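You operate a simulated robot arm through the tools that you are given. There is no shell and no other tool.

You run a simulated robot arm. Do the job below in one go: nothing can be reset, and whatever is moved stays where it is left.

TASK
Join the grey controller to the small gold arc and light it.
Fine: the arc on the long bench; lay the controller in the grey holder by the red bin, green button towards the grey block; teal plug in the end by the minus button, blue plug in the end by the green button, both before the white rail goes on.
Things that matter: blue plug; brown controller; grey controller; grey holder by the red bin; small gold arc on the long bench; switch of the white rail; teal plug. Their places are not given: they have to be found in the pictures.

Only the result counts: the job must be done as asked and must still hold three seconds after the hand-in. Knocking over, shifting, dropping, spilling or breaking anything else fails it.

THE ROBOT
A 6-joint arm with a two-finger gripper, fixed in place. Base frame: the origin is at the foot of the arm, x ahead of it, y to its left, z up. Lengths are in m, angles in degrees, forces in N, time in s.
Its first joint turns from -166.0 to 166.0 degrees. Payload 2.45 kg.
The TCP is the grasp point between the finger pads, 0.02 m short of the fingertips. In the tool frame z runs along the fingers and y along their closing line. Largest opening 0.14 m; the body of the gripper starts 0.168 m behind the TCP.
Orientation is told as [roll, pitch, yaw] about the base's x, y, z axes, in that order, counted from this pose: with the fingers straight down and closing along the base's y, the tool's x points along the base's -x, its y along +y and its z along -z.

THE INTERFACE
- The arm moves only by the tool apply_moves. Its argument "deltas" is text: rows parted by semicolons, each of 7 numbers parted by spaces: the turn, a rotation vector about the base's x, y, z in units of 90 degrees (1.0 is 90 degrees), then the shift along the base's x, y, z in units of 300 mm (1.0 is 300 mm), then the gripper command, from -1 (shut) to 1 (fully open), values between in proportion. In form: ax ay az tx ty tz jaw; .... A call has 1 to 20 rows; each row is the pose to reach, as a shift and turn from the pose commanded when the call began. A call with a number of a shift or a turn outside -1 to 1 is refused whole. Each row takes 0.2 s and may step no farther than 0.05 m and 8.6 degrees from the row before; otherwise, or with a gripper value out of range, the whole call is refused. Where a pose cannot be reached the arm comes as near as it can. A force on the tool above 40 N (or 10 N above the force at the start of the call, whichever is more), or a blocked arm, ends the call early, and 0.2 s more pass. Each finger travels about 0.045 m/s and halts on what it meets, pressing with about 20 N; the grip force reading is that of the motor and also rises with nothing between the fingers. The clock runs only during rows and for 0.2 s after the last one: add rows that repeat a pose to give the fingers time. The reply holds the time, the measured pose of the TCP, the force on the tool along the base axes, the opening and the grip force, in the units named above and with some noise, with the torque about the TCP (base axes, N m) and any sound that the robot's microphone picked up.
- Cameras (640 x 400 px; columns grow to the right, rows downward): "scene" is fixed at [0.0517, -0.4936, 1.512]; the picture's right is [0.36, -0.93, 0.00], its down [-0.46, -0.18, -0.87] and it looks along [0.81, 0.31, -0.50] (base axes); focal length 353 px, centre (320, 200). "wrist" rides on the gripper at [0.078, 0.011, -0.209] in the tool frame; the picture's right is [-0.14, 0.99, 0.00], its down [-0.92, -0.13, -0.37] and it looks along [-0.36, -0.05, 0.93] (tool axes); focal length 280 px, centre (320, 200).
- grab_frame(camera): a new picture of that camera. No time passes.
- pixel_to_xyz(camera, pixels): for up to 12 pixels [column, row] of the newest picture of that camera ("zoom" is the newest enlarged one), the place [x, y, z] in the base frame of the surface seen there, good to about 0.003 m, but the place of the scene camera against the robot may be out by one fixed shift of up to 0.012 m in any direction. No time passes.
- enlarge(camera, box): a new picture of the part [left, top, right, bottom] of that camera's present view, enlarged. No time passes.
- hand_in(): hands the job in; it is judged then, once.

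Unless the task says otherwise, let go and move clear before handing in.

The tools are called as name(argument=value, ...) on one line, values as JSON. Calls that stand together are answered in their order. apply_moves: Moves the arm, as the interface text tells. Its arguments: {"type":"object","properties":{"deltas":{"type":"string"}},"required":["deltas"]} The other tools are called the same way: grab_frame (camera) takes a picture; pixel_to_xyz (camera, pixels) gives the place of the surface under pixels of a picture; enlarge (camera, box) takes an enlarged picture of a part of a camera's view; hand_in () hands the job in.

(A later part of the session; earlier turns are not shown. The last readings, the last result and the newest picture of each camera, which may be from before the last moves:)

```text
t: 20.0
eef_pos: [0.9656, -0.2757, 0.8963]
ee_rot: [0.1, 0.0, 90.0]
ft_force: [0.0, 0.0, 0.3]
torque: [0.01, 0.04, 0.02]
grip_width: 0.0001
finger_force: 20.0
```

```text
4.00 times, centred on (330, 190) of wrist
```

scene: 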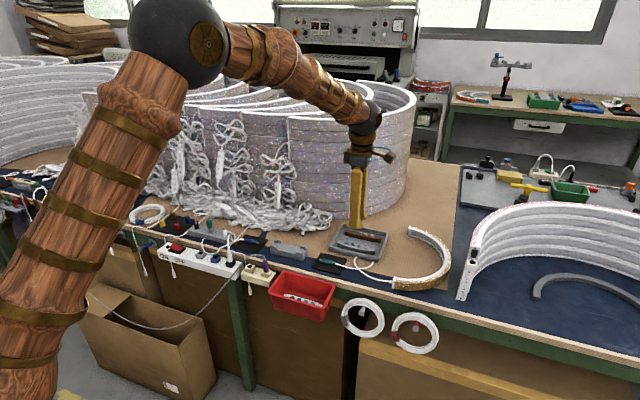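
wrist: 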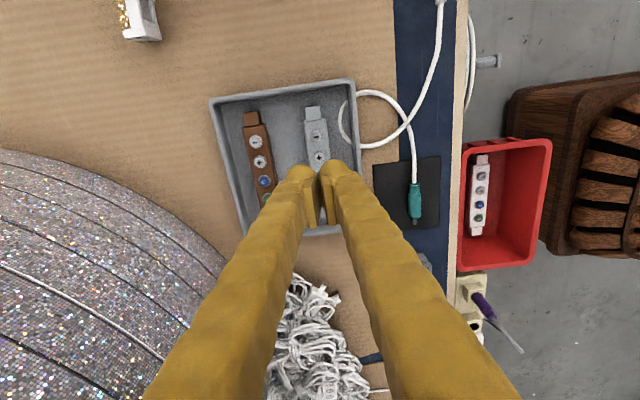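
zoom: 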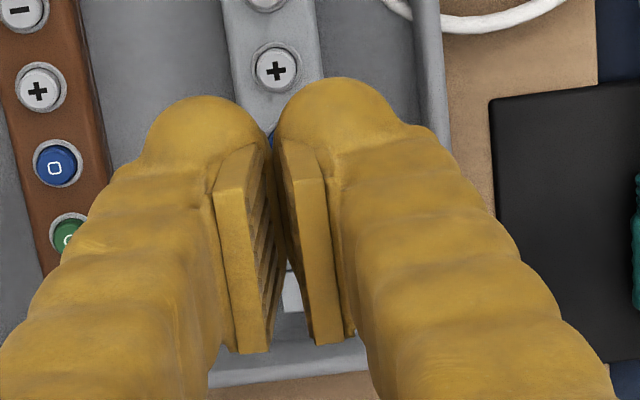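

The fingertips are bulbous below the pads, so the grip must be as low as possible. I'll re-measure the controller, then go down until the tips touch the tray floor lightly and lift in tiny steps while watching the force.

pixel_to_xyz(camera="wrist", pixels=[[316, 137], [319, 156], [304, 130], [326, 128], [305, 140], [327, 140], [312, 107], [319, 150], [308, 158], [329, 155], [358, 130], [355, 110]])

apply_moves(deltas="0 0 0 0 0 0 -0.8; 0 0 0 0 0 0 -0.6; 0 0 0 0 0 -0.1 -0.58; 0 0 0 0 0 -0.2 -0.58; 0 0 0 0 0 -0.26 -0.58; 0 0 0 0 0 -0.275 -0.58; 0 0 0 0 0 -0.28 -0.58")

```text
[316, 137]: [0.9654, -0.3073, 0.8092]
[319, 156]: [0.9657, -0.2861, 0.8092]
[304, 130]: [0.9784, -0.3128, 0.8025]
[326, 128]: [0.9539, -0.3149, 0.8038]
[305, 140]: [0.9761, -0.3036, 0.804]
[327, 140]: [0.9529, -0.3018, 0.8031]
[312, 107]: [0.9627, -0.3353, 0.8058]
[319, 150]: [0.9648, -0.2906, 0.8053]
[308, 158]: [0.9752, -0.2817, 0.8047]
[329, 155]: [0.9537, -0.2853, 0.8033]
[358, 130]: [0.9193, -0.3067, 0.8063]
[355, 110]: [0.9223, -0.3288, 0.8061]
```

```text
t: 21.6
eef_pos: [0.9656, -0.275, 0.8125]
ee_rot: [0.2, -0.1, 90.0]
ft_force: [0.2, -0.5, 0.1]
torque: [0.01, 0.01, 0.0]
grip_width: 0.0293
finger_force: 0.1
```

At z≈0.812 free. Now creeping down to touch the tray floor.

apply_moves(deltas="0 0 0 0 0.004 -0.003 -0.58; 0 0 0 0 0.004 -0.006 -0.58; 0 0 0 0 0.004 -0.009 -0.58; 0 0 0 0 0.004 -0.012 -0.58")

```text
t: 22.6
eef_pos: [0.9655, -0.2734, 0.8081]
ee_rot: [0.1, 0.0, 90.0]
ft_force: [-0.5, -1.4, -0.4]
torque: [0.03, 0.01, -0.02]
grip_width: 0.0293
finger_force: 0.1
```

apply_moves(deltas="0 0 0 0 0 -0.003 -0.58; 0 0 0 0 0 -0.006 -0.58; 0 0 0 0 0 -0.009 -0.58")

```text
t: 23.4
eef_pos: [0.9666, -0.2741, 0.8081]
ee_rot: [-0.1, 0.0, 90.0]
ft_force: [-9.1, 0.2, 35.5]
torque: [0.0, 0.25, 0.0]
grip_width: 0.0293
finger_force: 0.0
```

Both fingertips rest on the tray floor (35 N, centred) at TCP z≈0.808. I'll back off about 1.5 mm of command and close here.

apply_moves(deltas="0 0 0 0 0 0.003 -0.58; 0 0 0 0 0 0.0055 -0.58; 0 0 0 0 0 0.0055 -0.62; 0 0 0 0 0 0.0055 -0.66; 0 0 0 0 0 0.0055 -0.7; 0 0 0 0 0 0.0055 -1; 0 0 0 0 0 0.0055 -1; 0 0 0 0 0 0.0055 -1")

```text
t: 25.2
eef_pos: [0.9667, -0.2742, 0.8078]
ee_rot: [0.0, 0.0, 90.1]
ft_force: [5.4, -6.1, 30.9]
torque: [-0.16, -0.11, -0.02]
grip_width: 0.0239
finger_force: 19.8
```

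apply_moves(deltas="0 0 0 0 0 0.002 -1; 0 0 0 0 0 0.004 -1; 0 0 0 0 0 0.004 -1")

```text
t: 26.0
eef_pos: [0.9664, -0.2729, 0.8087]
ee_rot: [0.1, 0.0, 89.9]
ft_force: [5.1, -4.5, 12.4]
torque: [-0.06, -0.25, -0.03]
grip_width: 0.0237
finger_force: 20.1
```

apply_moves(deltas="0 0 0 0 0 0.003 -1; 0 0 0 0 0 0.006 -1; 0 0 0 0 0 0.006 -1")

```text
t: 26.8
eef_pos: [0.9668, -0.2734, 0.8108]
ee_rot: [0.0, 0.0, 90.1]
ft_force: [0.0, 0.0, 0.2]
torque: [-0.02, 0.01, 0.03]
grip_width: 0.0235
finger_force: 20.0
```

Force is now zero at z≈0.811 with the opening still 0.0235. Lifting a few millimetres more and checking.

apply_moves(deltas="0 0 0 0 0 0.004 -1; 0 0 0 0 0 0.008 -1; 0 0 0 0 0 0.012 -1; 0 0 0 0 0 0.012 -1")

enlarge(camera="wrist", box=[260, 90, 380, 165])

enlarge(camera="scene", box=[330, 220, 390, 270])

```text
t: 27.8
eef_pos: [0.9665, -0.2733, 0.8139]
ee_rot: [0.1, 0.0, 89.9]
ft_force: [0.5, 0.4, -0.1]
torque: [0.0, -0.01, -0.01]
grip_width: 0.0238
finger_force: 20.0
```

```text
5.33 times, centred on (320, 128) of wrist
```

zoom: 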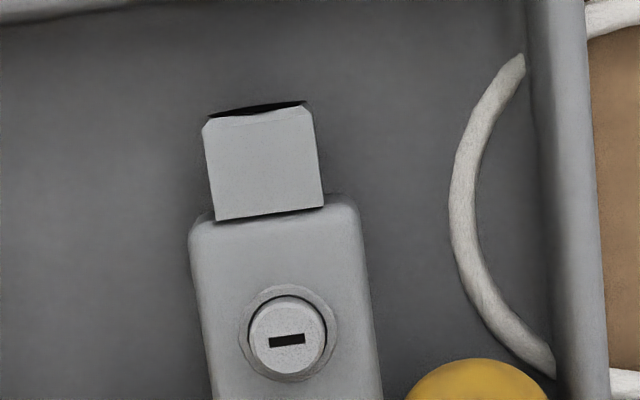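

```text
8.00 times, centred on (360, 245) of scene
```

zoom: 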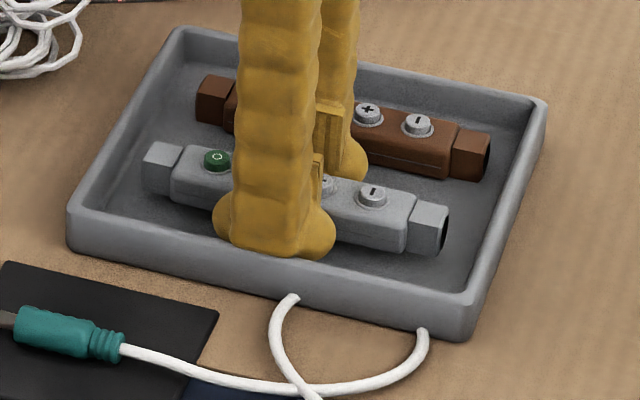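

The width holds; I'll lift another centimetre slowly and check the controller's height.

apply_moves(deltas="0 0 0 0 0 0.007 -1; 0 0 0 0 0 0.015 -1; 0 0 0 0 0 0.025 -1; 0 0 0 0 0 0.035 -1; 0 0 0 0 0 0.035 -1")

enlarge(camera="wrist", box=[260, 90, 380, 165])

pixel_to_xyz(camera="zoom", pixels=[[280, 260], [220, 260], [340, 260], [265, 170], [290, 340], [265, 125]])

```text
t: 29.0
eef_pos: [0.9666, -0.2739, 0.8236]
ee_rot: [0.1, 0.0, 90.0]
ft_force: [0.8, 0.6, -1.3]
torque: [0.03, 0.0, 0.03]
grip_width: 0.0236
finger_force: 20.0
```

```text
5.33 times, centred on (320, 128) of wrist
```

zoom: 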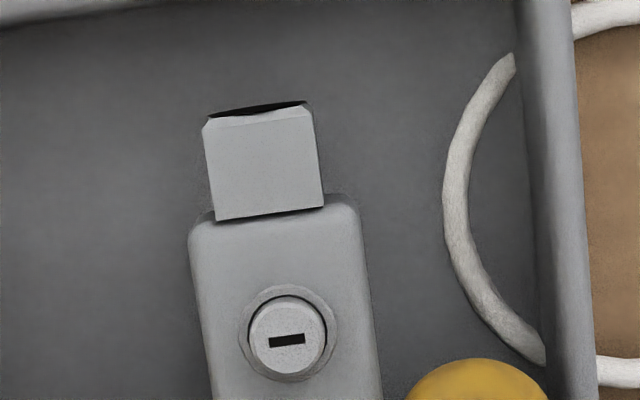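

```text
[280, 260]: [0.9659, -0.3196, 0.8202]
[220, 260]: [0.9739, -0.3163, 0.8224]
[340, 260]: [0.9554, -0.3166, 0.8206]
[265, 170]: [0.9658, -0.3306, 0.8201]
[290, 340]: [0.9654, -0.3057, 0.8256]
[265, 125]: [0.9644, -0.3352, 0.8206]
```

The controller is lifted with the hand (its top went from 0.805 to 0.8205). I'll raise it gently and carry it slowly past the holder so the wrist camera can look at the holder.

apply_moves(deltas="0 0 0 0 0 0.02 -1; 0 0 0 0 0 0.05 -1; 0 0 0 0 0 0.09 -1; 0 0 0 0 0 0.13 -1; 0 0 0 0 0 0.16 -1; 0 0 0 -0.01 0.02 0.17 -1; 0 0 0 -0.03 0.06 0.17 -1; 0 0 0 -0.05 0.11 0.17 -1; 0 0 0 -0.075 0.17 0.17 -1; 0 0 0 -0.1 0.23 0.17 -1; 0 0 0 -0.125 0.29 0.17 -1; 0 0 0 -0.15 0.35 0.17 -1; 0 0 0 -0.175 0.41 0.17 -1; 0 0 0 -0.2 0.47 0.17 -1; 0 0 0 -0.225 0.53 0.17 -1; 0 0 0 -0.25 0.59 0.17 -1; 0 0 0 -0.275 0.65 0.17 -1; 0 0 0 -0.3 0.71 0.17 -1; 0 0 0 -0.325 0.75 0.17 -1; 0 0 0 -0.345 0.78 0.17 -1")

grab_frame(camera="wrist")

```text
t: 33.2
eef_pos: [0.8614, -0.0399, 0.8751]
ee_rot: [0.0, 0.1, 90.0]
ft_force: [0.6, 0.0, -0.5]
torque: [0.0, -0.01, 0.01]
grip_width: 0.0238
finger_force: 20.0
```

```text
taken
```

wrist: 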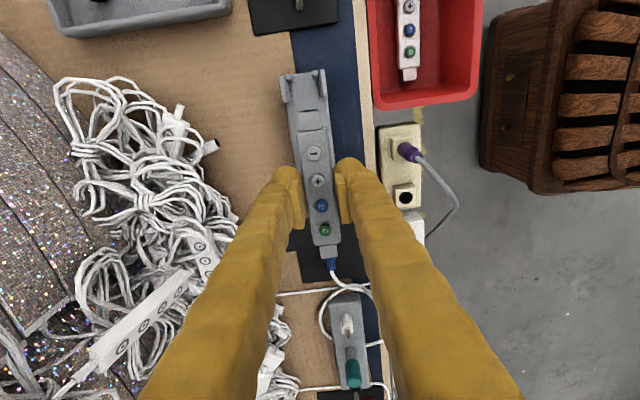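

The controller hangs level over the holder's +y side. I'll go 9 cm further in +y to see the whole holder.

apply_moves(deltas="0 0 0 0 0.04 0 -1; 0 0 0 0 0.1 0 -1; 0 0 0 0 0.16 0 -1; 0 0 0 0 0.22 0 -1; 0 0 0 0 0.28 0 -1; 0 0 0 0 0.31 0 -1; 0 0 0 0 0.31 0 -1")

grab_frame(camera="wrist")

enlarge(camera="wrist", box=[240, 30, 400, 130])

```text
t: 34.8
eef_pos: [0.8622, 0.0538, 0.8748]
ee_rot: [0.0, -0.1, 90.0]
ft_force: [-0.6, 0.4, -0.7]
torque: [0.01, 0.03, 0.0]
grip_width: 0.0238
finger_force: 19.4
```

```text
taken
```

wrist: 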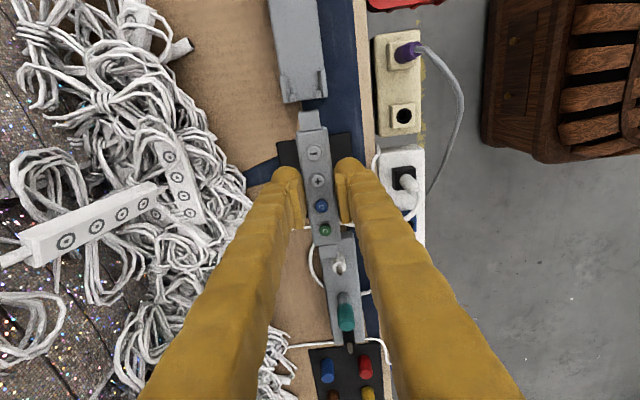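

```text
4.00 times, centred on (320, 80) of wrist
```

zoom: 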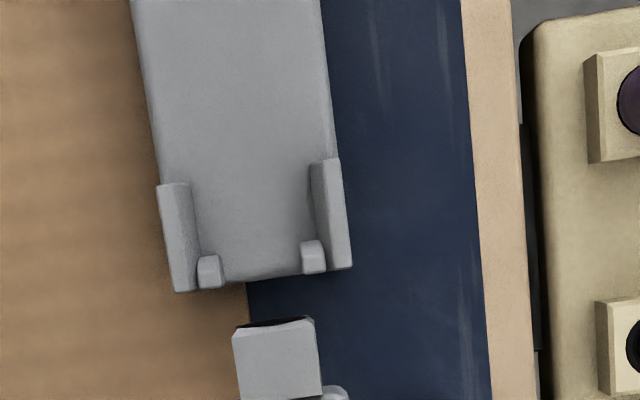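

The holder's +y end is clear: clips at zoom (175,240) and (330,215), end nubs at (208,270) and (313,255). Measuring them and the controller's minus end.

pixel_to_xyz(camera="zoom", pixels=[[165, 230], [185, 230], [196, 230], [205, 230], [250, 230], [300, 220], [311, 220], [318, 200], [340, 200], [208, 262], [313, 248], [250, 270]])

pixel_to_xyz(camera="zoom", pixels=[[210, 275], [312, 262], [200, 285], [180, 285], [345, 262], [275, 350], [240, 335], [312, 325], [330, 392], [250, 390], [140, 50], [322, 50]])

```text
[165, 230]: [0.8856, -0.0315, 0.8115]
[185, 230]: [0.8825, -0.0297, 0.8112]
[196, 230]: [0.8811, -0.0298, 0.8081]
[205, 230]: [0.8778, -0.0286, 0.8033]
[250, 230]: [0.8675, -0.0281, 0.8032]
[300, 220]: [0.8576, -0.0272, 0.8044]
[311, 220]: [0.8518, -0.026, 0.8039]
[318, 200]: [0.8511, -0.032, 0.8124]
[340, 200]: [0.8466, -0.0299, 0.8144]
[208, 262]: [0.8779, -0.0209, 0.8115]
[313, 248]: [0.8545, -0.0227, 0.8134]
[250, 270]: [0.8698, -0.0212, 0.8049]
```

```text
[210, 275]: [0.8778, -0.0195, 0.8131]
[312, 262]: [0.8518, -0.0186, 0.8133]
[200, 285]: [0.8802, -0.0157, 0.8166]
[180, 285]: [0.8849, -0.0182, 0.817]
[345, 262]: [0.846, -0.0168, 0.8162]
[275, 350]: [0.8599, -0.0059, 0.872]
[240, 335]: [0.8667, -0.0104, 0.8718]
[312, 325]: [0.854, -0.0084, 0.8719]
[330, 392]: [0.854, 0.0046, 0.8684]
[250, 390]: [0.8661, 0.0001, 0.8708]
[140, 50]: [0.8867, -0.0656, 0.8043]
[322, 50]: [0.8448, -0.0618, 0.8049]
```

Clip inner faces are at x≈0.8515 and 0.880 (centre 0.8657); nubs' inner face ≈ −0.0235. Now the controller's exact place in the hand, via its buttons and end.

enlarge(camera="wrist", box=[270, 100, 370, 270])

pixel_to_xyz(camera="wrist", pixels=[[314, 153], [318, 181], [321, 205], [325, 230], [302, 140], [326, 140], [310, 116], [312, 128], [330, 245], [332, 258], [314, 128], [316, 136]])

```text
2.35 times, centred on (320, 185) of wrist
```

zoom: 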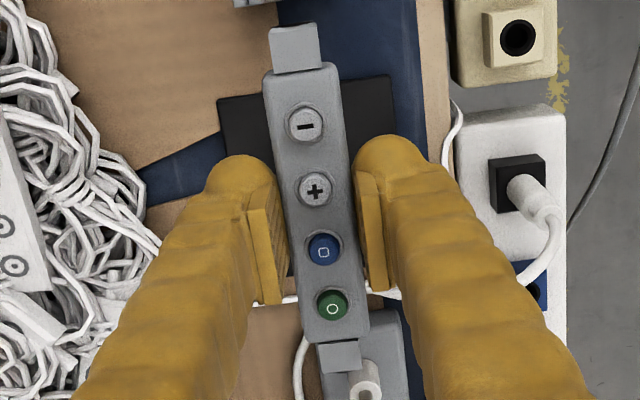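

```text
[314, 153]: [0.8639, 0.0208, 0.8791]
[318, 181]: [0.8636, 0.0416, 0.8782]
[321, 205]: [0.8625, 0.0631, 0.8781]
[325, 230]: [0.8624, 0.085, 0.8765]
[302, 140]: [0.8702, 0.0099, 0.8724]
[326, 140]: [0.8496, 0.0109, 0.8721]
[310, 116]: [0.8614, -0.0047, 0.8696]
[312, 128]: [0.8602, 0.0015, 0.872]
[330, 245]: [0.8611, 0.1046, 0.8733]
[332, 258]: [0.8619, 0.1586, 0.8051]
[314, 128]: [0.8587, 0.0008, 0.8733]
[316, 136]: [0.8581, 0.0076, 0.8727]
```

pixel_to_xyz(camera="zoom", pixels=[[280, 76], [300, 74], [320, 71], [300, 80], [325, 335], [340, 333], [355, 331], [340, 338], [335, 342], [320, 355], [340, 365], [295, 32]])

```text
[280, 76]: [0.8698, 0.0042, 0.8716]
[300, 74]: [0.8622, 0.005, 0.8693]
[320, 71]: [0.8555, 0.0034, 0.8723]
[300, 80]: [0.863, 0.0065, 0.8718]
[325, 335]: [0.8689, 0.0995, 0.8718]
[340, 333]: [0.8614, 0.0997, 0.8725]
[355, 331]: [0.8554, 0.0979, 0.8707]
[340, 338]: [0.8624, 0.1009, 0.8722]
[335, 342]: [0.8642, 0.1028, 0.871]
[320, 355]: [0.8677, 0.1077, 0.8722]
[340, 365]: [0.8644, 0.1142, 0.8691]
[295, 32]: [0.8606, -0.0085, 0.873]
```

The controller's body runs y 0.0038–0.1015 (centre 0.0527) at TCP y≈0.053. Now I'll go back towards the holder so I can see and measure the −y end nubs too.

apply_moves(deltas="0 0 0 0 -0.04 0 -1; 0 0 0 0 -0.1 0 -1; 0 0 0 0 -0.16 0 -1; 0 0 0 0 -0.22 0 -1; 0 0 0 0.006 -0.26 0 -1; 0 0 0 0.0117 -0.28 0 -1; 0 0 0 0.0117 -0.28 0 -1")

enlarge(camera="wrist", box=[250, 40, 370, 140])

```text
t: 36.4
eef_pos: [0.8649, -0.03, 0.8756]
ee_rot: [0.0, -0.1, 90.0]
ft_force: [-0.8, 0.0, -1.0]
torque: [0.03, 0.02, 0.01]
grip_width: 0.0237
finger_force: 20.6
```

```text
4.00 times, centred on (310, 90) of wrist
```

zoom: 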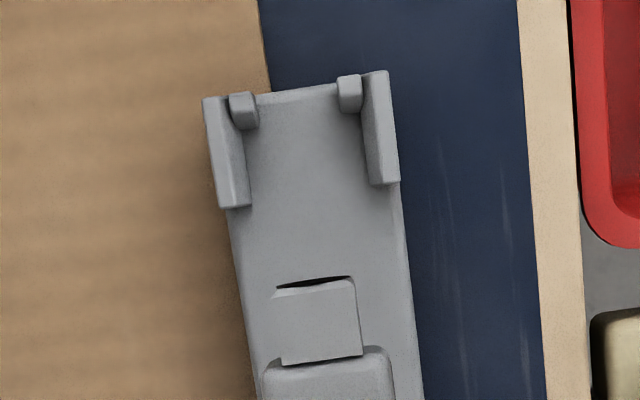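

pixel_to_xyz(camera="zoom", pixels=[[243, 97], [245, 110], [245, 120], [246, 126], [350, 82], [350, 95], [352, 104], [352, 110], [215, 105], [383, 75], [240, 160], [370, 150]])

pixel_to_xyz(camera="zoom", pixels=[[300, 92], [300, 130], [300, 300], [280, 370], [330, 362], [380, 355], [246, 170], [365, 140], [255, 160], [360, 160], [280, 292], [350, 285]])

```text
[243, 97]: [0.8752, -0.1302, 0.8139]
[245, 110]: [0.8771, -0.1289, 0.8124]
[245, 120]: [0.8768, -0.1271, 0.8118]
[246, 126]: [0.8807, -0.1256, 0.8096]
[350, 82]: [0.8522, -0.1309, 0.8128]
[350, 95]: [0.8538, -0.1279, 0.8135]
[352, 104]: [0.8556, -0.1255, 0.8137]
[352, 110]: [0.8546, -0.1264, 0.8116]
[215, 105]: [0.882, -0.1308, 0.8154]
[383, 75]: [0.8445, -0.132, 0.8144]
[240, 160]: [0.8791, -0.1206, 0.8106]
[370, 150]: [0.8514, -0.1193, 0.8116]
```

```text
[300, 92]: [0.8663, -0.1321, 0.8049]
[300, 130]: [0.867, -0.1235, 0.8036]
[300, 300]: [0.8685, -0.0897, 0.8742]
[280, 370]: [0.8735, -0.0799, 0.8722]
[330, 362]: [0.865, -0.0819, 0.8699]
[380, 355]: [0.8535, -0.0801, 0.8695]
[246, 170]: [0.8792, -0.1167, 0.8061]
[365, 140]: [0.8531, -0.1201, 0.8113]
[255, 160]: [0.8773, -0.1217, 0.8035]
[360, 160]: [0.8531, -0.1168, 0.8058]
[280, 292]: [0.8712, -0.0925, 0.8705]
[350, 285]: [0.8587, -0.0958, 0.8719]
```

Nub inner faces: −0.1255 and −0.0235, so holder centre is y≈−0.0745, x≈0.866, leaving about 2 mm each end. I'll centre the controller there and lower it in stages.

apply_moves(deltas="0 0 0 0.0033 -0.05 0 -1; 0 0 0 0.0033 -0.1 0 -1; 0 0 0 0.0033 -0.1433 0 -1; 0 0 0 0.0033 -0.1433 -0.03 -1; 0 0 0 0.0033 -0.1433 -0.06 -1; 0 0 0 0.0033 -0.1433 -0.09 -1; 0 0 0 0.0033 -0.1433 -0.11 -1; 0 0 0 0.0033 -0.1433 -0.125 -1; 0 0 0 0.0033 -0.1433 -0.125 -1")

enlarge(camera="wrist", box=[260, 80, 380, 180])

enlarge(camera="scene", box=[250, 220, 330, 270])

```text
t: 38.4
eef_pos: [0.8675, -0.074, 0.8375]
ee_rot: [0.1, 0.0, 90.0]
ft_force: [0.6, 0.5, -0.6]
torque: [0.0, 0.0, -0.01]
grip_width: 0.0237
finger_force: 20.3
```

```text
4.00 times, centred on (320, 130) of wrist
```

zoom: 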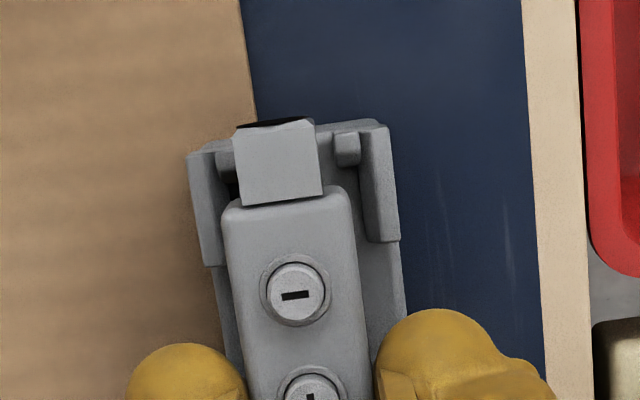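

```text
8.00 times, centred on (290, 245) of scene
```

zoom: 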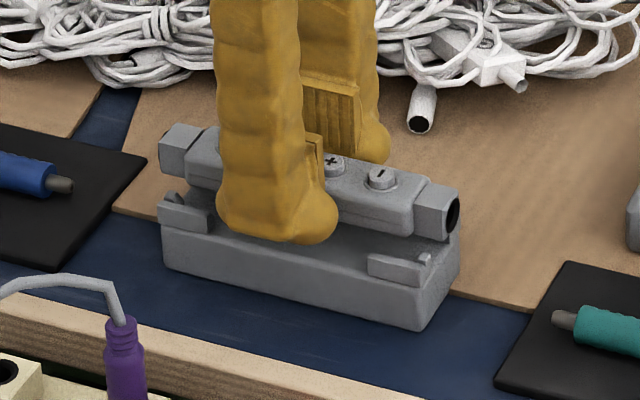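

The controller is slightly off to +x (about 2 mm) relative to the clips. I'll correct −2 mm in x and lower 10 mm more.

apply_moves(deltas="0 0 0 -0.006 0 0 -1; 0 0 0 -0.006 0 -0.012 -1; 0 0 0 -0.006 0 -0.022 -1; 0 0 0 -0.006 0 -0.03 -1; 0 0 0 -0.006 0 -0.03 -1")

enlarge(camera="wrist", box=[260, 80, 380, 180])

enlarge(camera="scene", box=[250, 220, 330, 270])

```text
t: 39.6
eef_pos: [0.8652, -0.0743, 0.8289]
ee_rot: [0.1, 0.0, 90.0]
ft_force: [0.4, 0.7, -0.7]
torque: [0.01, -0.04, 0.03]
grip_width: 0.0236
finger_force: 19.6
```

```text
4.00 times, centred on (320, 130) of wrist
```

zoom: 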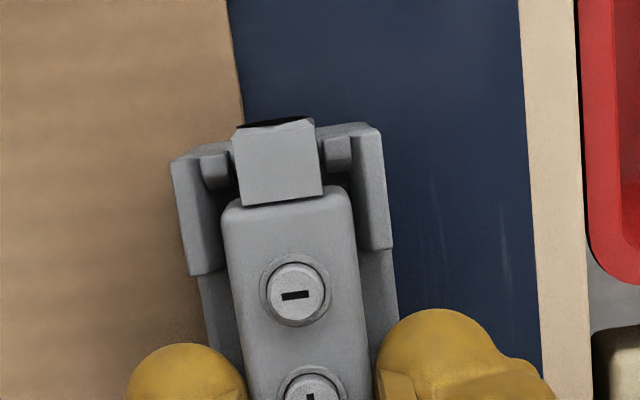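

```text
8.00 times, centred on (290, 245) of scene
```

zoom: 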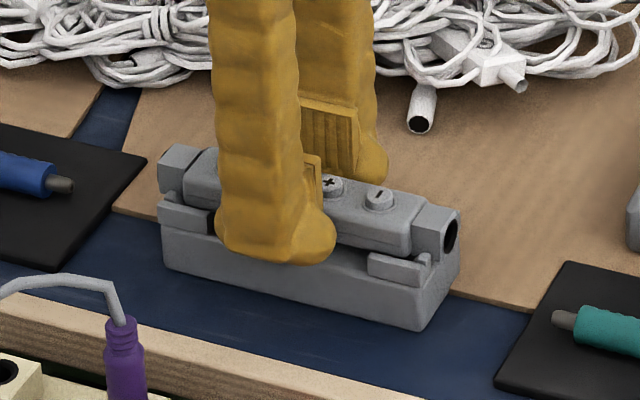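

Socket is centred between the nubs. Lowering the last few millimetres gently until contact.

apply_moves(deltas="0 0 0 0 0 -0.004 -1; 0 0 0 0 0 -0.008 -1; 0 0 0 0 0 -0.012 -1; 0 0 0 0 0 -0.015 -1")

```text
t: 40.6
eef_pos: [0.8647, -0.0747, 0.8235]
ee_rot: [0.0, 0.0, 90.0]
ft_force: [-0.5, 1.4, 0.3]
torque: [0.01, -0.01, 0.0]
grip_width: 0.0235
finger_force: 19.7
```

apply_moves(deltas="0 0 0 0 0 -0.003 -1; 0 0 0 0 0 -0.006 -1; 0 0 0 0 0 -0.006 -1")

enlarge(camera="wrist", box=[260, 80, 380, 180])

enlarge(camera="scene", box=[250, 220, 330, 270])

```text
t: 41.4
eef_pos: [0.8661, -0.0734, 0.8234]
ee_rot: [0.0, 0.0, 90.0]
ft_force: [-13.3, 3.8, 33.3]
torque: [0.0, 0.03, 0.03]
grip_width: 0.0236
finger_force: 20.0
```

```text
4.00 times, centred on (320, 130) of wrist
```

zoom: 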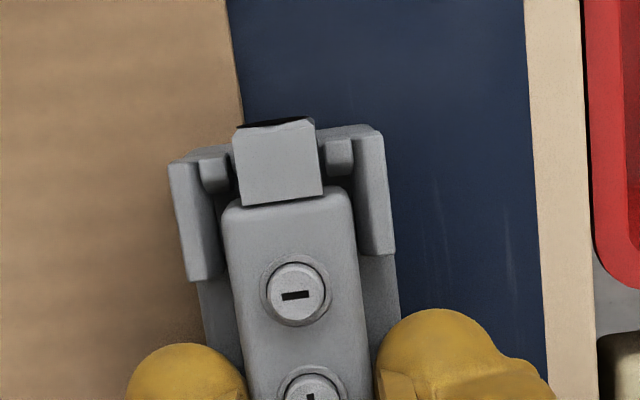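

```text
8.00 times, centred on (290, 245) of scene
```

zoom: 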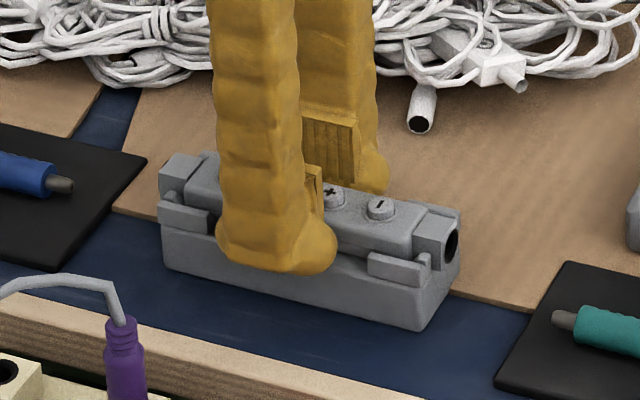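

It's seated: contact centred at TCP z≈0.823 as predicted. I'll relieve the pressure, open the fingers and rise.

apply_moves(deltas="0 0 0 0 0 0.003 -1; 0 0 0 0 0 0.005 -0.66; 0 0 0 0 0 0.005 -0.55; 0 0 0 0 0 0.005 -0.4; 0 0 0 0 0 0.005 -0.3; 0 0 0 0 0 0.02 -0.3; 0 0 0 0 0 0.06 -0.3; 0 0 0 0 0 0.14 -0.3; 0 0 0 0 0 0.24 -0.3; 0 0 0 0 0 0.3 -0.3")

grab_frame(camera="wrist")

enlarge(camera="scene", box=[240, 215, 340, 278])

```text
t: 43.6
eef_pos: [0.8642, -0.0736, 0.913]
ee_rot: [0.1, 0.0, 90.1]
ft_force: [-0.2, 0.9, -0.1]
torque: [-0.02, 0.0, 0.01]
grip_width: 0.0488
finger_force: 0.1
```

```text
taken
```

wrist: 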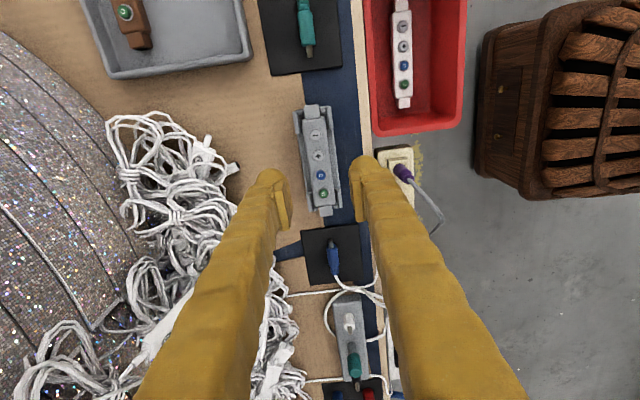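

```text
6.35 times, centred on (290, 246) of scene
```

zoom: 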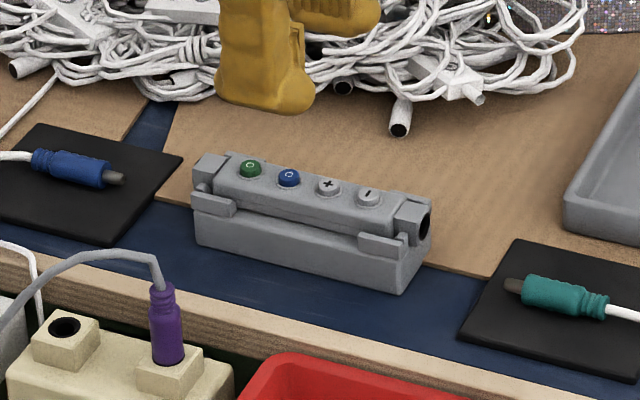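

The controller is seated in the holder, green button towards the grey block. Now the sockets and plugs: I'll measure the controller's seat and the teal plug.

enlarge(camera="wrist", box=[270, 90, 370, 220])

pixel_to_xyz(camera="zoom", pixels=[[255, 60], [265, 75], [285, 100], [245, 120], [325, 110], [300, 330], [325, 350], [350, 360], [285, 148], [320, 320], [250, 50], [345, 375]])

```text
3.08 times, centred on (320, 155) of wrist
```

zoom: 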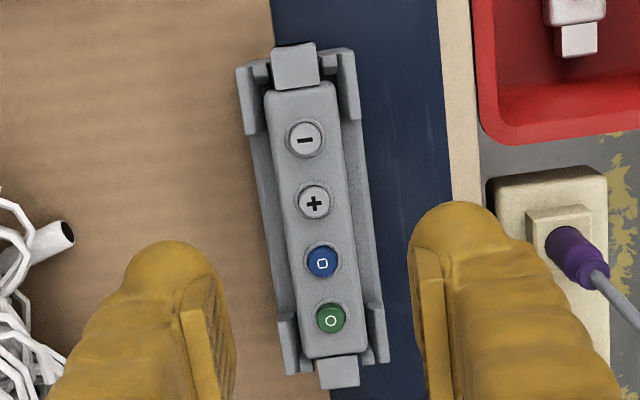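

```text
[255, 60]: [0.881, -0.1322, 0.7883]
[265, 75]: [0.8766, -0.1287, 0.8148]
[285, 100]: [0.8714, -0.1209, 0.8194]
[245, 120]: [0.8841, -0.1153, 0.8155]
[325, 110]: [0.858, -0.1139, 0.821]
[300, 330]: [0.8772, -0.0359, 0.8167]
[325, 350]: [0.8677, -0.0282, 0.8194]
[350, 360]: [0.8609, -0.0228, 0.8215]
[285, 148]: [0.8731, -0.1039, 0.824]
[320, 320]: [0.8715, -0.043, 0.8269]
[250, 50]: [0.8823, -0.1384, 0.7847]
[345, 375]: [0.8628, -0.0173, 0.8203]
```

pixel_to_xyz(camera="zoom", pixels=[[305, 139], [314, 202], [322, 262], [331, 318], [268, 110], [338, 105], [282, 220], [352, 220], [303, 330], [362, 325], [275, 62], [317, 62]])

pixel_to_xyz(camera="zoom", pixels=[[295, 48], [295, 55], [295, 80], [295, 86], [300, 92], [335, 355], [340, 362], [340, 384], [340, 388], [322, 375], [357, 375], [300, 70]])

enlarge(camera="wrist", box=[260, 0, 360, 75])

```text
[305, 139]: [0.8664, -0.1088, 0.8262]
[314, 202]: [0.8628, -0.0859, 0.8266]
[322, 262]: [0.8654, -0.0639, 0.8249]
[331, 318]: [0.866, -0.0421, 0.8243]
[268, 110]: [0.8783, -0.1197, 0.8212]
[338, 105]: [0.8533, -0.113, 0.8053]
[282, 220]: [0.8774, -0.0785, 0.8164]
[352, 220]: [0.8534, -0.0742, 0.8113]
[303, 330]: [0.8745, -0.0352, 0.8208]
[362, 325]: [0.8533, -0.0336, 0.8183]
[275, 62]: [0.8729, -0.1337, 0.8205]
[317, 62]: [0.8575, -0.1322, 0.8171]
```

```text
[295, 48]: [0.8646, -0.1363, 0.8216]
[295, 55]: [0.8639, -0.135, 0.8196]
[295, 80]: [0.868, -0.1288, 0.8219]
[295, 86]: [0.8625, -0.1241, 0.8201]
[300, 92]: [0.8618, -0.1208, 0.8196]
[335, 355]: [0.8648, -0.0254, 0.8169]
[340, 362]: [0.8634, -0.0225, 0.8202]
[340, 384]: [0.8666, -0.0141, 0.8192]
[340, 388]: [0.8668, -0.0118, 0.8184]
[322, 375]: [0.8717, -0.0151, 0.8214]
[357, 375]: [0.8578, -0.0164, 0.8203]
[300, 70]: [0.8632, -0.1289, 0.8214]
```

```text
5.33 times, centred on (310, 38) of wrist
```

zoom: 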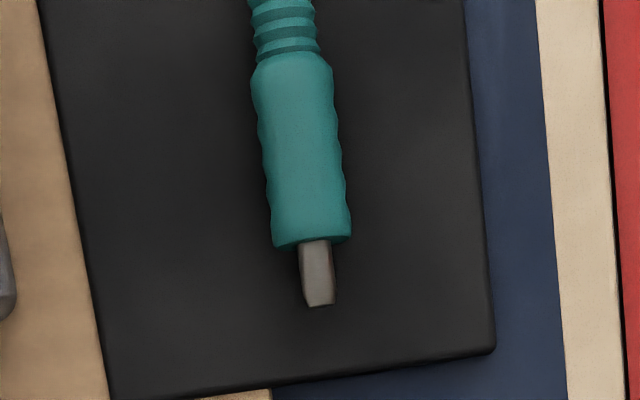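

enlarge(camera="scene", box=[290, 240, 322, 260])

pixel_to_xyz(camera="zoom", pixels=[[320, 200], [330, 150], [330, 250], [300, 200], [350, 200], [250, 200]])

enlarge(camera="scene", box=[310, 248, 358, 278])

```text
16.00 times, centred on (306, 250) of scene
```

zoom: 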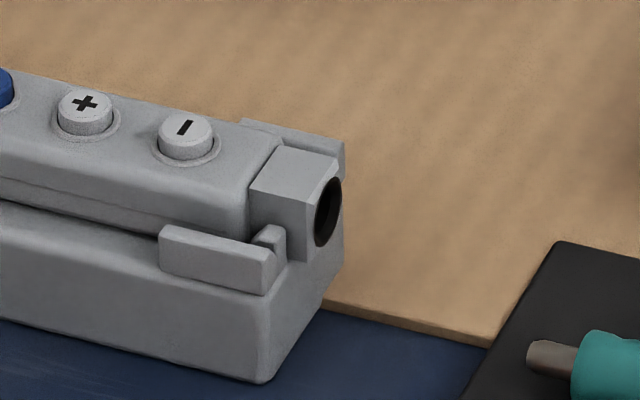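

```text
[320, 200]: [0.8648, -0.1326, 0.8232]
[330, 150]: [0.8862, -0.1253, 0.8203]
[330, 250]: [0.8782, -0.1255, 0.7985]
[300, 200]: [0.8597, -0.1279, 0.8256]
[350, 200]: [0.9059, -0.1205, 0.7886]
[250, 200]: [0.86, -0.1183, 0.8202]
```

```text
13.33 times, centred on (334, 263) of scene
```

zoom: 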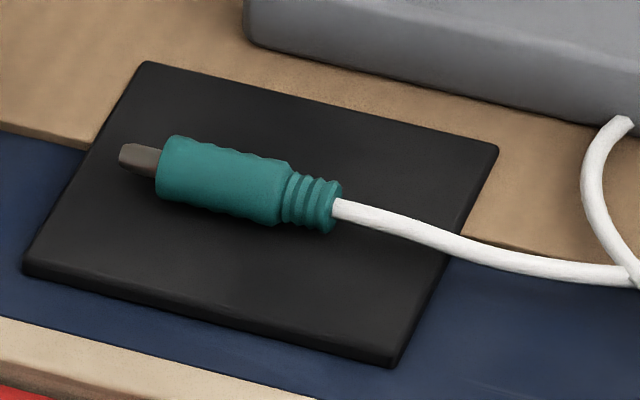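

The minus socket's hole is centred on its end face (axis z≈0.8125). The teal plug's handle is about 15 mm thick with a metal tip pointing +y; I'll move over to measure it precisely.

apply_moves(deltas="0 0 0 0 -0.06 0 -0.3; 0 0 0 0 -0.12 0 -0.3; 0 0 0 0 -0.18 0 -0.3; 0 0 0 0 -0.2 0 -0.3")

enlarge(camera="wrist", box=[270, 40, 370, 120])

grab_frame(camera="wrist")

```text
t: 44.6
eef_pos: [0.8652, -0.1338, 0.913]
ee_rot: [0.1, 0.0, 90.1]
ft_force: [-0.6, 0.0, 0.1]
torque: [-0.01, -0.03, 0.06]
grip_width: 0.0488
finger_force: 0.0
```

```text
5.00 times, centred on (320, 80) of wrist
```

zoom: 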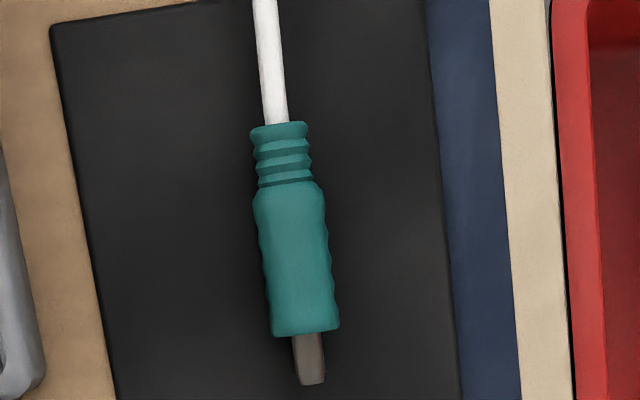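

```text
taken
```

wrist: 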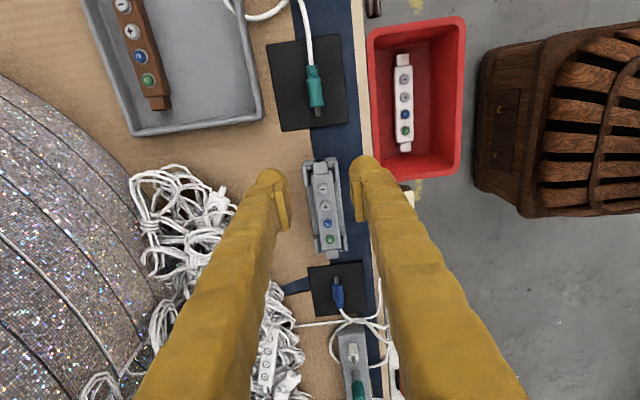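

pixel_to_xyz(camera="zoom", pixels=[[276, 125], [283, 160], [288, 190], [291, 220], [295, 260], [300, 300], [303, 325], [305, 334], [308, 345], [310, 370], [311, 382], [340, 260]])

pixel_to_xyz(camera="zoom", pixels=[[255, 210], [325, 205], [262, 260], [332, 255], [270, 310], [336, 305], [250, 250], [200, 250], [400, 250], [290, 240], [296, 280], [273, 60]])

```text
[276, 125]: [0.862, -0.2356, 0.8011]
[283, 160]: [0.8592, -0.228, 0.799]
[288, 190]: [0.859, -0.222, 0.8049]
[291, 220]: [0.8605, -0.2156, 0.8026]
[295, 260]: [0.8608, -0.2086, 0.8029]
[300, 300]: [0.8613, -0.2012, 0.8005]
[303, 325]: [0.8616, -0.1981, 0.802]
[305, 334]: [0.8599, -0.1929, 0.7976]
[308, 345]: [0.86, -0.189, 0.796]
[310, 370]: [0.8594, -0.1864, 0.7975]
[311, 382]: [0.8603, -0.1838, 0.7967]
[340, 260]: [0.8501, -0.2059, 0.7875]
```

```text
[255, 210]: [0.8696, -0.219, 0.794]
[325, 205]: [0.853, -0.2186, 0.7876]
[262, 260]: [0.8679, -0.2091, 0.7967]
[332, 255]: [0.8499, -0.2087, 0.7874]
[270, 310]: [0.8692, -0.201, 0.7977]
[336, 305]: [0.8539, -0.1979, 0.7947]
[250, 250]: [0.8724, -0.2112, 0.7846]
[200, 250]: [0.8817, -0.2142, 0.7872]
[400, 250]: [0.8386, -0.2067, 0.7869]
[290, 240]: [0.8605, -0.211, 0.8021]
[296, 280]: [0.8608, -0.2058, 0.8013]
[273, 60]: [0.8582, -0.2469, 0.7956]
```

Teal plug: axis x≈0.8612, handle y −0.222…−0.1955, tip to −0.183, top z 0.8025 on the mat at 0.787. I'll grip its rear half (y≈−0.216) so the broad fingertips stay clear of the holder when inserted.

apply_moves(deltas="0 0 0 -0.004 -0.1 0 -0.4; 0 0 0 -0.008 -0.2 0 -0.45; 0 0 0 -0.0117 -0.274 0 -0.5; 0 0 0 -0.0117 -0.274 -0.1 -0.5; 0 0 0 -0.0117 -0.274 -0.2 -0.5; 0 0 0 -0.0117 -0.274 -0.26 -0.5; 0 0 0 -0.0117 -0.274 -0.26 -0.5")

enlarge(camera="wrist", box=[260, 110, 390, 220])

enlarge(camera="scene", box=[290, 230, 370, 280])

```text
t: 46.2
eef_pos: [0.8625, -0.2166, 0.8335]
ee_rot: [0.1, 0.1, 90.1]
ft_force: [0.5, -0.3, -0.6]
torque: [-0.01, -0.01, -0.02]
grip_width: 0.0352
finger_force: 0.0
```

```text
3.64 times, centred on (325, 165) of wrist
```

zoom: 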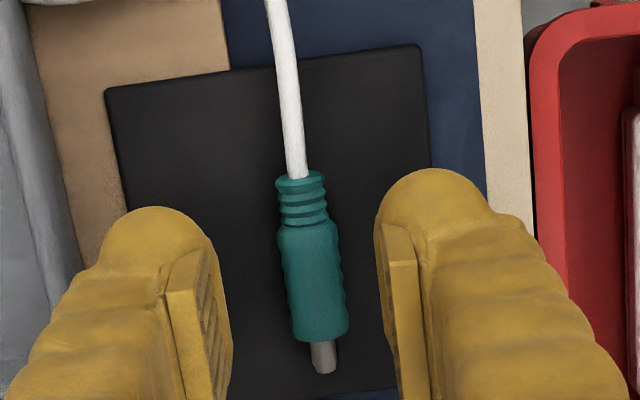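

```text
8.00 times, centred on (330, 255) of scene
```

zoom: 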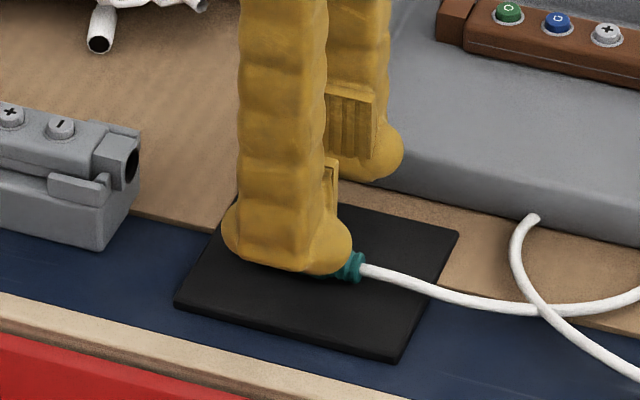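

Plug sits midway between the fingers. Going down to the mat.

apply_moves(deltas="0 0 0 -0.002 0 -0.03 -0.5; 0 0 0 -0.002 0 -0.055 -0.5; 0 0 0 -0.002 0 -0.07 -0.5; 0 0 0 -0.002 0 -0.08 -0.5")

```text
t: 47.2
eef_pos: [0.8615, -0.2156, 0.8104]
ee_rot: [0.1, 0.0, 90.0]
ft_force: [0.3, -0.3, -0.9]
torque: [-0.03, -0.01, -0.01]
grip_width: 0.0349
finger_force: 0.1
```

apply_moves(deltas="0 0 0 0 0 -0.004 -0.5; 0 0 0 0 0 -0.008 -0.5; 0 0 0 0 0 -0.008 -0.5")

```text
t: 48.0
eef_pos: [0.8607, -0.2157, 0.8075]
ee_rot: [0.1, 0.1, 90.0]
ft_force: [0.3, -0.1, 1.0]
torque: [-0.01, 0.0, -0.03]
grip_width: 0.0349
finger_force: 0.0
```

Tips are at the mat (z≈0.808, 1 N). Closing on the plug.

apply_moves(deltas="0 0 0 0 0 0 -0.6; 0 0 0 0 0 0 -0.7; 0 0 0 0 0 0 -0.76; 0 0 0 0 0 0 -0.82; 0 0 0 0 0 0 -1; 0 0 0 0 0 0 -1")

enlarge(camera="wrist", box=[260, 110, 390, 220])

```text
t: 49.4
eef_pos: [0.8622, -0.2157, 0.8082]
ee_rot: [0.1, 0.0, 90.0]
ft_force: [1.3, 0.7, 10.6]
torque: [0.03, -0.04, 0.0]
grip_width: 0.0122
finger_force: 20.0
```

```text
3.64 times, centred on (325, 165) of wrist
```

zoom: 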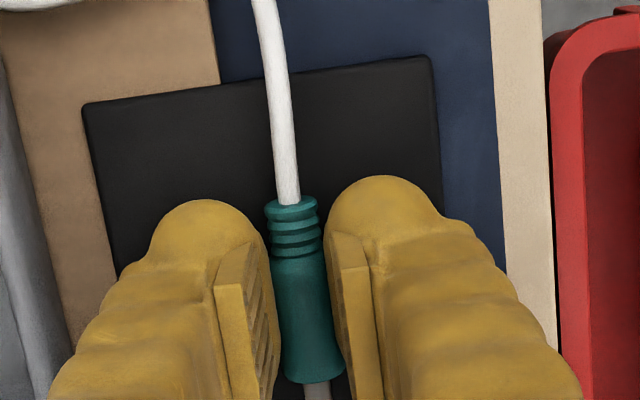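

Opening 0.0122 is less than the 15 mm handle, so the tips are holding above its middle. I'll test by lifting 1–2 mm.

apply_moves(deltas="0 0 0 0 0 0.002 -1; 0 0 0 0 0 0.005 -1; 0 0 0 0 0 0.005 -1")

```text
t: 50.2
eef_pos: [0.8623, -0.2152, 0.8086]
ee_rot: [0.1, 0.1, 90.1]
ft_force: [2.1, 0.5, 5.8]
torque: [0.04, -0.05, -0.03]
grip_width: 0.0115
finger_force: 19.8
```

apply_moves(deltas="0 0 0 0 0 0.003 -1; 0 0 0 0 0 0.006 -1; 0 0 0 0 0 0.006 -1")

enlarge(camera="scene", box=[300, 235, 360, 275])

```text
t: 51.0
eef_pos: [0.8615, -0.2148, 0.8105]
ee_rot: [0.2, 0.0, 90.0]
ft_force: [-0.3, -0.3, 0.2]
torque: [-0.01, -0.01, 0.01]
grip_width: 0.0106
finger_force: 20.1
```

```text
10.00 times, centred on (330, 255) of scene
```

zoom: 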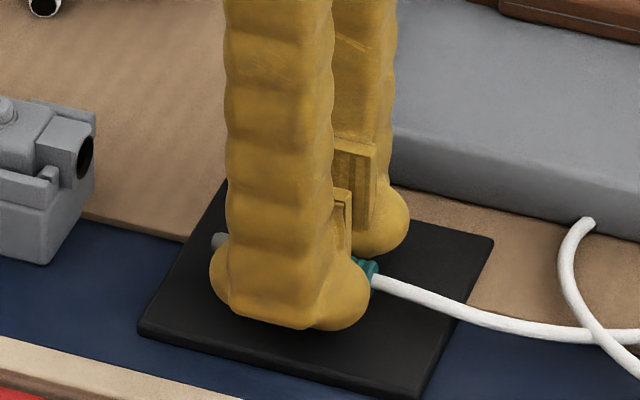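

apply_moves(deltas="0 0 0 0 0 0.004 -1; 0 0 0 0 0 0.008 -1; 0 0 0 0 0 0.012 -1; 0 0 0 0 0 0.012 -1")

enlarge(camera="wrist", box=[260, 110, 390, 220])

pixel_to_xyz(camera="zoom", pixels=[[290, 205], [293, 225], [300, 270], [305, 300], [310, 330], [313, 360], [318, 388]])

```text
t: 52.0
eef_pos: [0.8623, -0.2161, 0.8154]
ee_rot: [0.1, 0.0, 90.0]
ft_force: [0.2, -0.1, 0.3]
torque: [0.01, 0.02, 0.0]
grip_width: 0.0105
finger_force: 20.1
```

```text
3.64 times, centred on (325, 165) of wrist
```

zoom: 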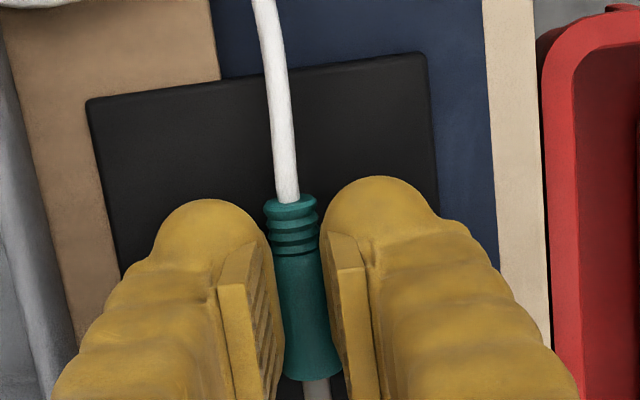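

```text
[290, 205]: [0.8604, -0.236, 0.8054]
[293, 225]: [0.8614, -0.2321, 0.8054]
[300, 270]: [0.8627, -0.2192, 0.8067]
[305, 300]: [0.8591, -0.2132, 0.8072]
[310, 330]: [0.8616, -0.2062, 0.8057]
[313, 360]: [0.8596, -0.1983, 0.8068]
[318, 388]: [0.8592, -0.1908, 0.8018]
```

The plug is off the mat and held (top z≈0.8065, level). I'll raise it gently to socket height, align x with the controller's axis, and bring its tip to about 15 mm before the socket.

apply_moves(deltas="0 0 0 0 0 0.01 -1; 0 0 0 0.003 0 0.022 -1; 0 0 0 0.007 0 0.034 -1; 0 0 0 0.0137 0.01 0.045 -1; 0 0 0 0.0137 0.03 0.045 -1; 0 0 0 0.0137 0.055 0.045 -1; 0 0 0 0.0137 0.08 0.045 -1; 0 0 0 0.0137 0.1 0.045 -1; 0 0 0 0.0137 0.1 0.045 -1")

grab_frame(camera="wrist")

enlarge(camera="scene", box=[280, 225, 344, 265])

```text
t: 54.0
eef_pos: [0.8647, -0.1865, 0.8281]
ee_rot: [0.0, 0.0, 90.0]
ft_force: [0.3, -1.1, -0.7]
torque: [-0.01, 0.0, -0.02]
grip_width: 0.0102
finger_force: 19.7
```

```text
taken
```

wrist: 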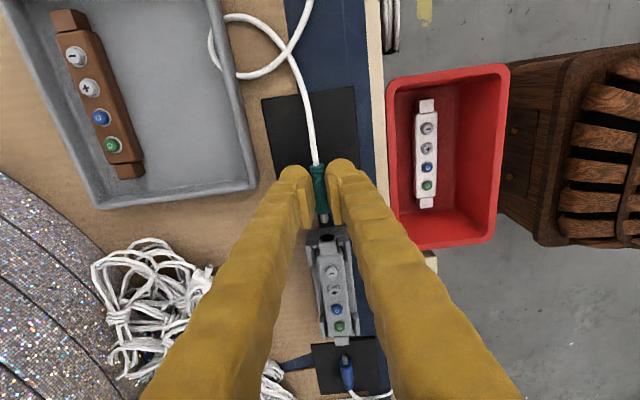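

```text
10.00 times, centred on (312, 245) of scene
```

zoom: 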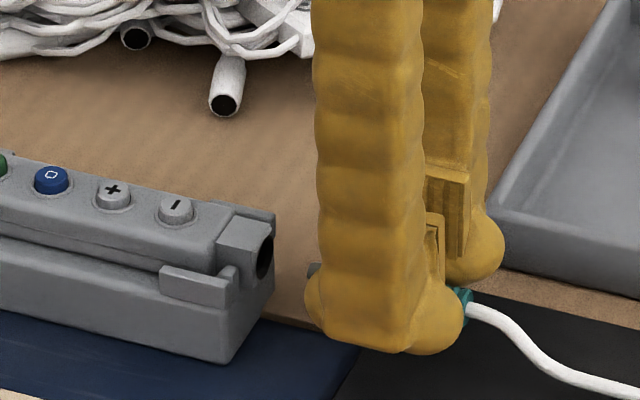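

enlarge(camera="wrist", box=[280, 150, 370, 260])

pixel_to_xyz(camera="zoom", pixels=[[285, 60], [300, 110], [300, 150], [308, 200], [312, 230], [315, 250], [325, 305], [325, 318], [330, 345], [335, 370], [300, 318], [350, 318]])

```text
3.64 times, centred on (325, 205) of wrist
```

zoom: 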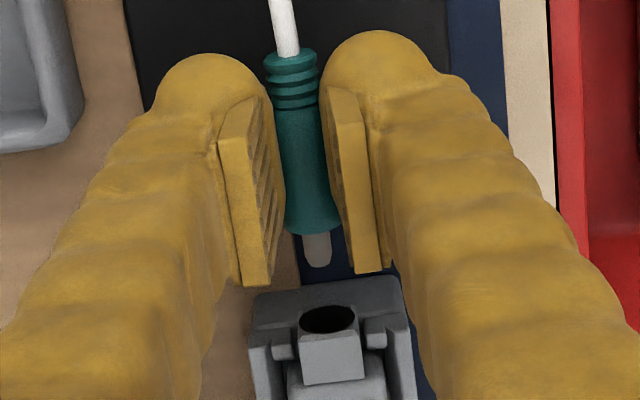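

```text
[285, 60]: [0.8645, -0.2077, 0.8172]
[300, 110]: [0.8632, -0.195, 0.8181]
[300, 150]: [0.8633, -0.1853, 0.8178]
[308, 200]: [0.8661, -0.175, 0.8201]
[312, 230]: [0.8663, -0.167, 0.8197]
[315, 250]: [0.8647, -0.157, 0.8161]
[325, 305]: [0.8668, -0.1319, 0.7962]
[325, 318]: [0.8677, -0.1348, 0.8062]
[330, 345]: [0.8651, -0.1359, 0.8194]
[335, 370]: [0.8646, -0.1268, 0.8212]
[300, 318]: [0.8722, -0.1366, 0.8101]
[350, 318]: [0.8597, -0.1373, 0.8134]
```

The plug's tip (zoom 317,255) is in line with the hole (327,320): tip axis z≈0.8125, x≈0.865–0.866. I'll advance 13 mm and check again before entering.

apply_moves(deltas="0 0 0 0 0.015 0 -1; 0 0 0 0 0.03 0 -1; 0 0 0 0 0.043 0 -1; 0 0 0 0 0.043 0 -1")

enlarge(camera="wrist", box=[290, 180, 360, 250])

enlarge(camera="scene", box=[288, 232, 336, 262])

```text
t: 55.0
eef_pos: [0.8658, -0.1725, 0.8275]
ee_rot: [0.1, 0.0, 90.0]
ft_force: [-0.2, 0.5, -0.1]
torque: [0.01, 0.03, -0.03]
grip_width: 0.0099
finger_force: 19.6
```

```text
5.71 times, centred on (325, 215) of wrist
```

zoom: 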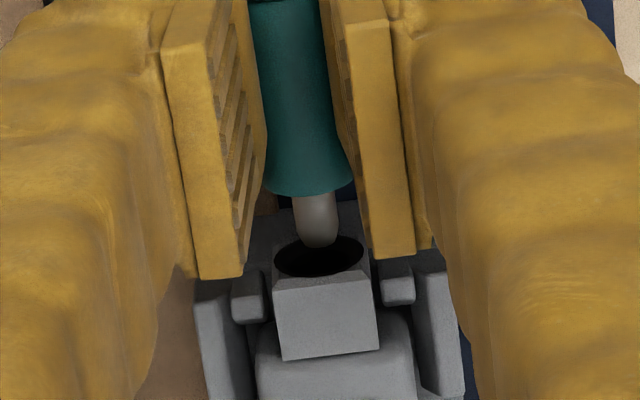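

```text
13.33 times, centred on (312, 247) of scene
```

zoom: 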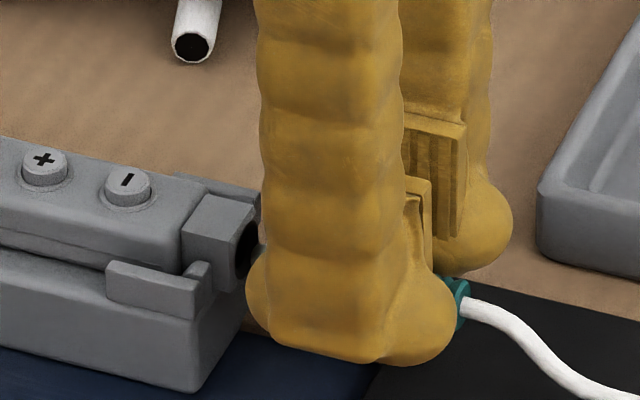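

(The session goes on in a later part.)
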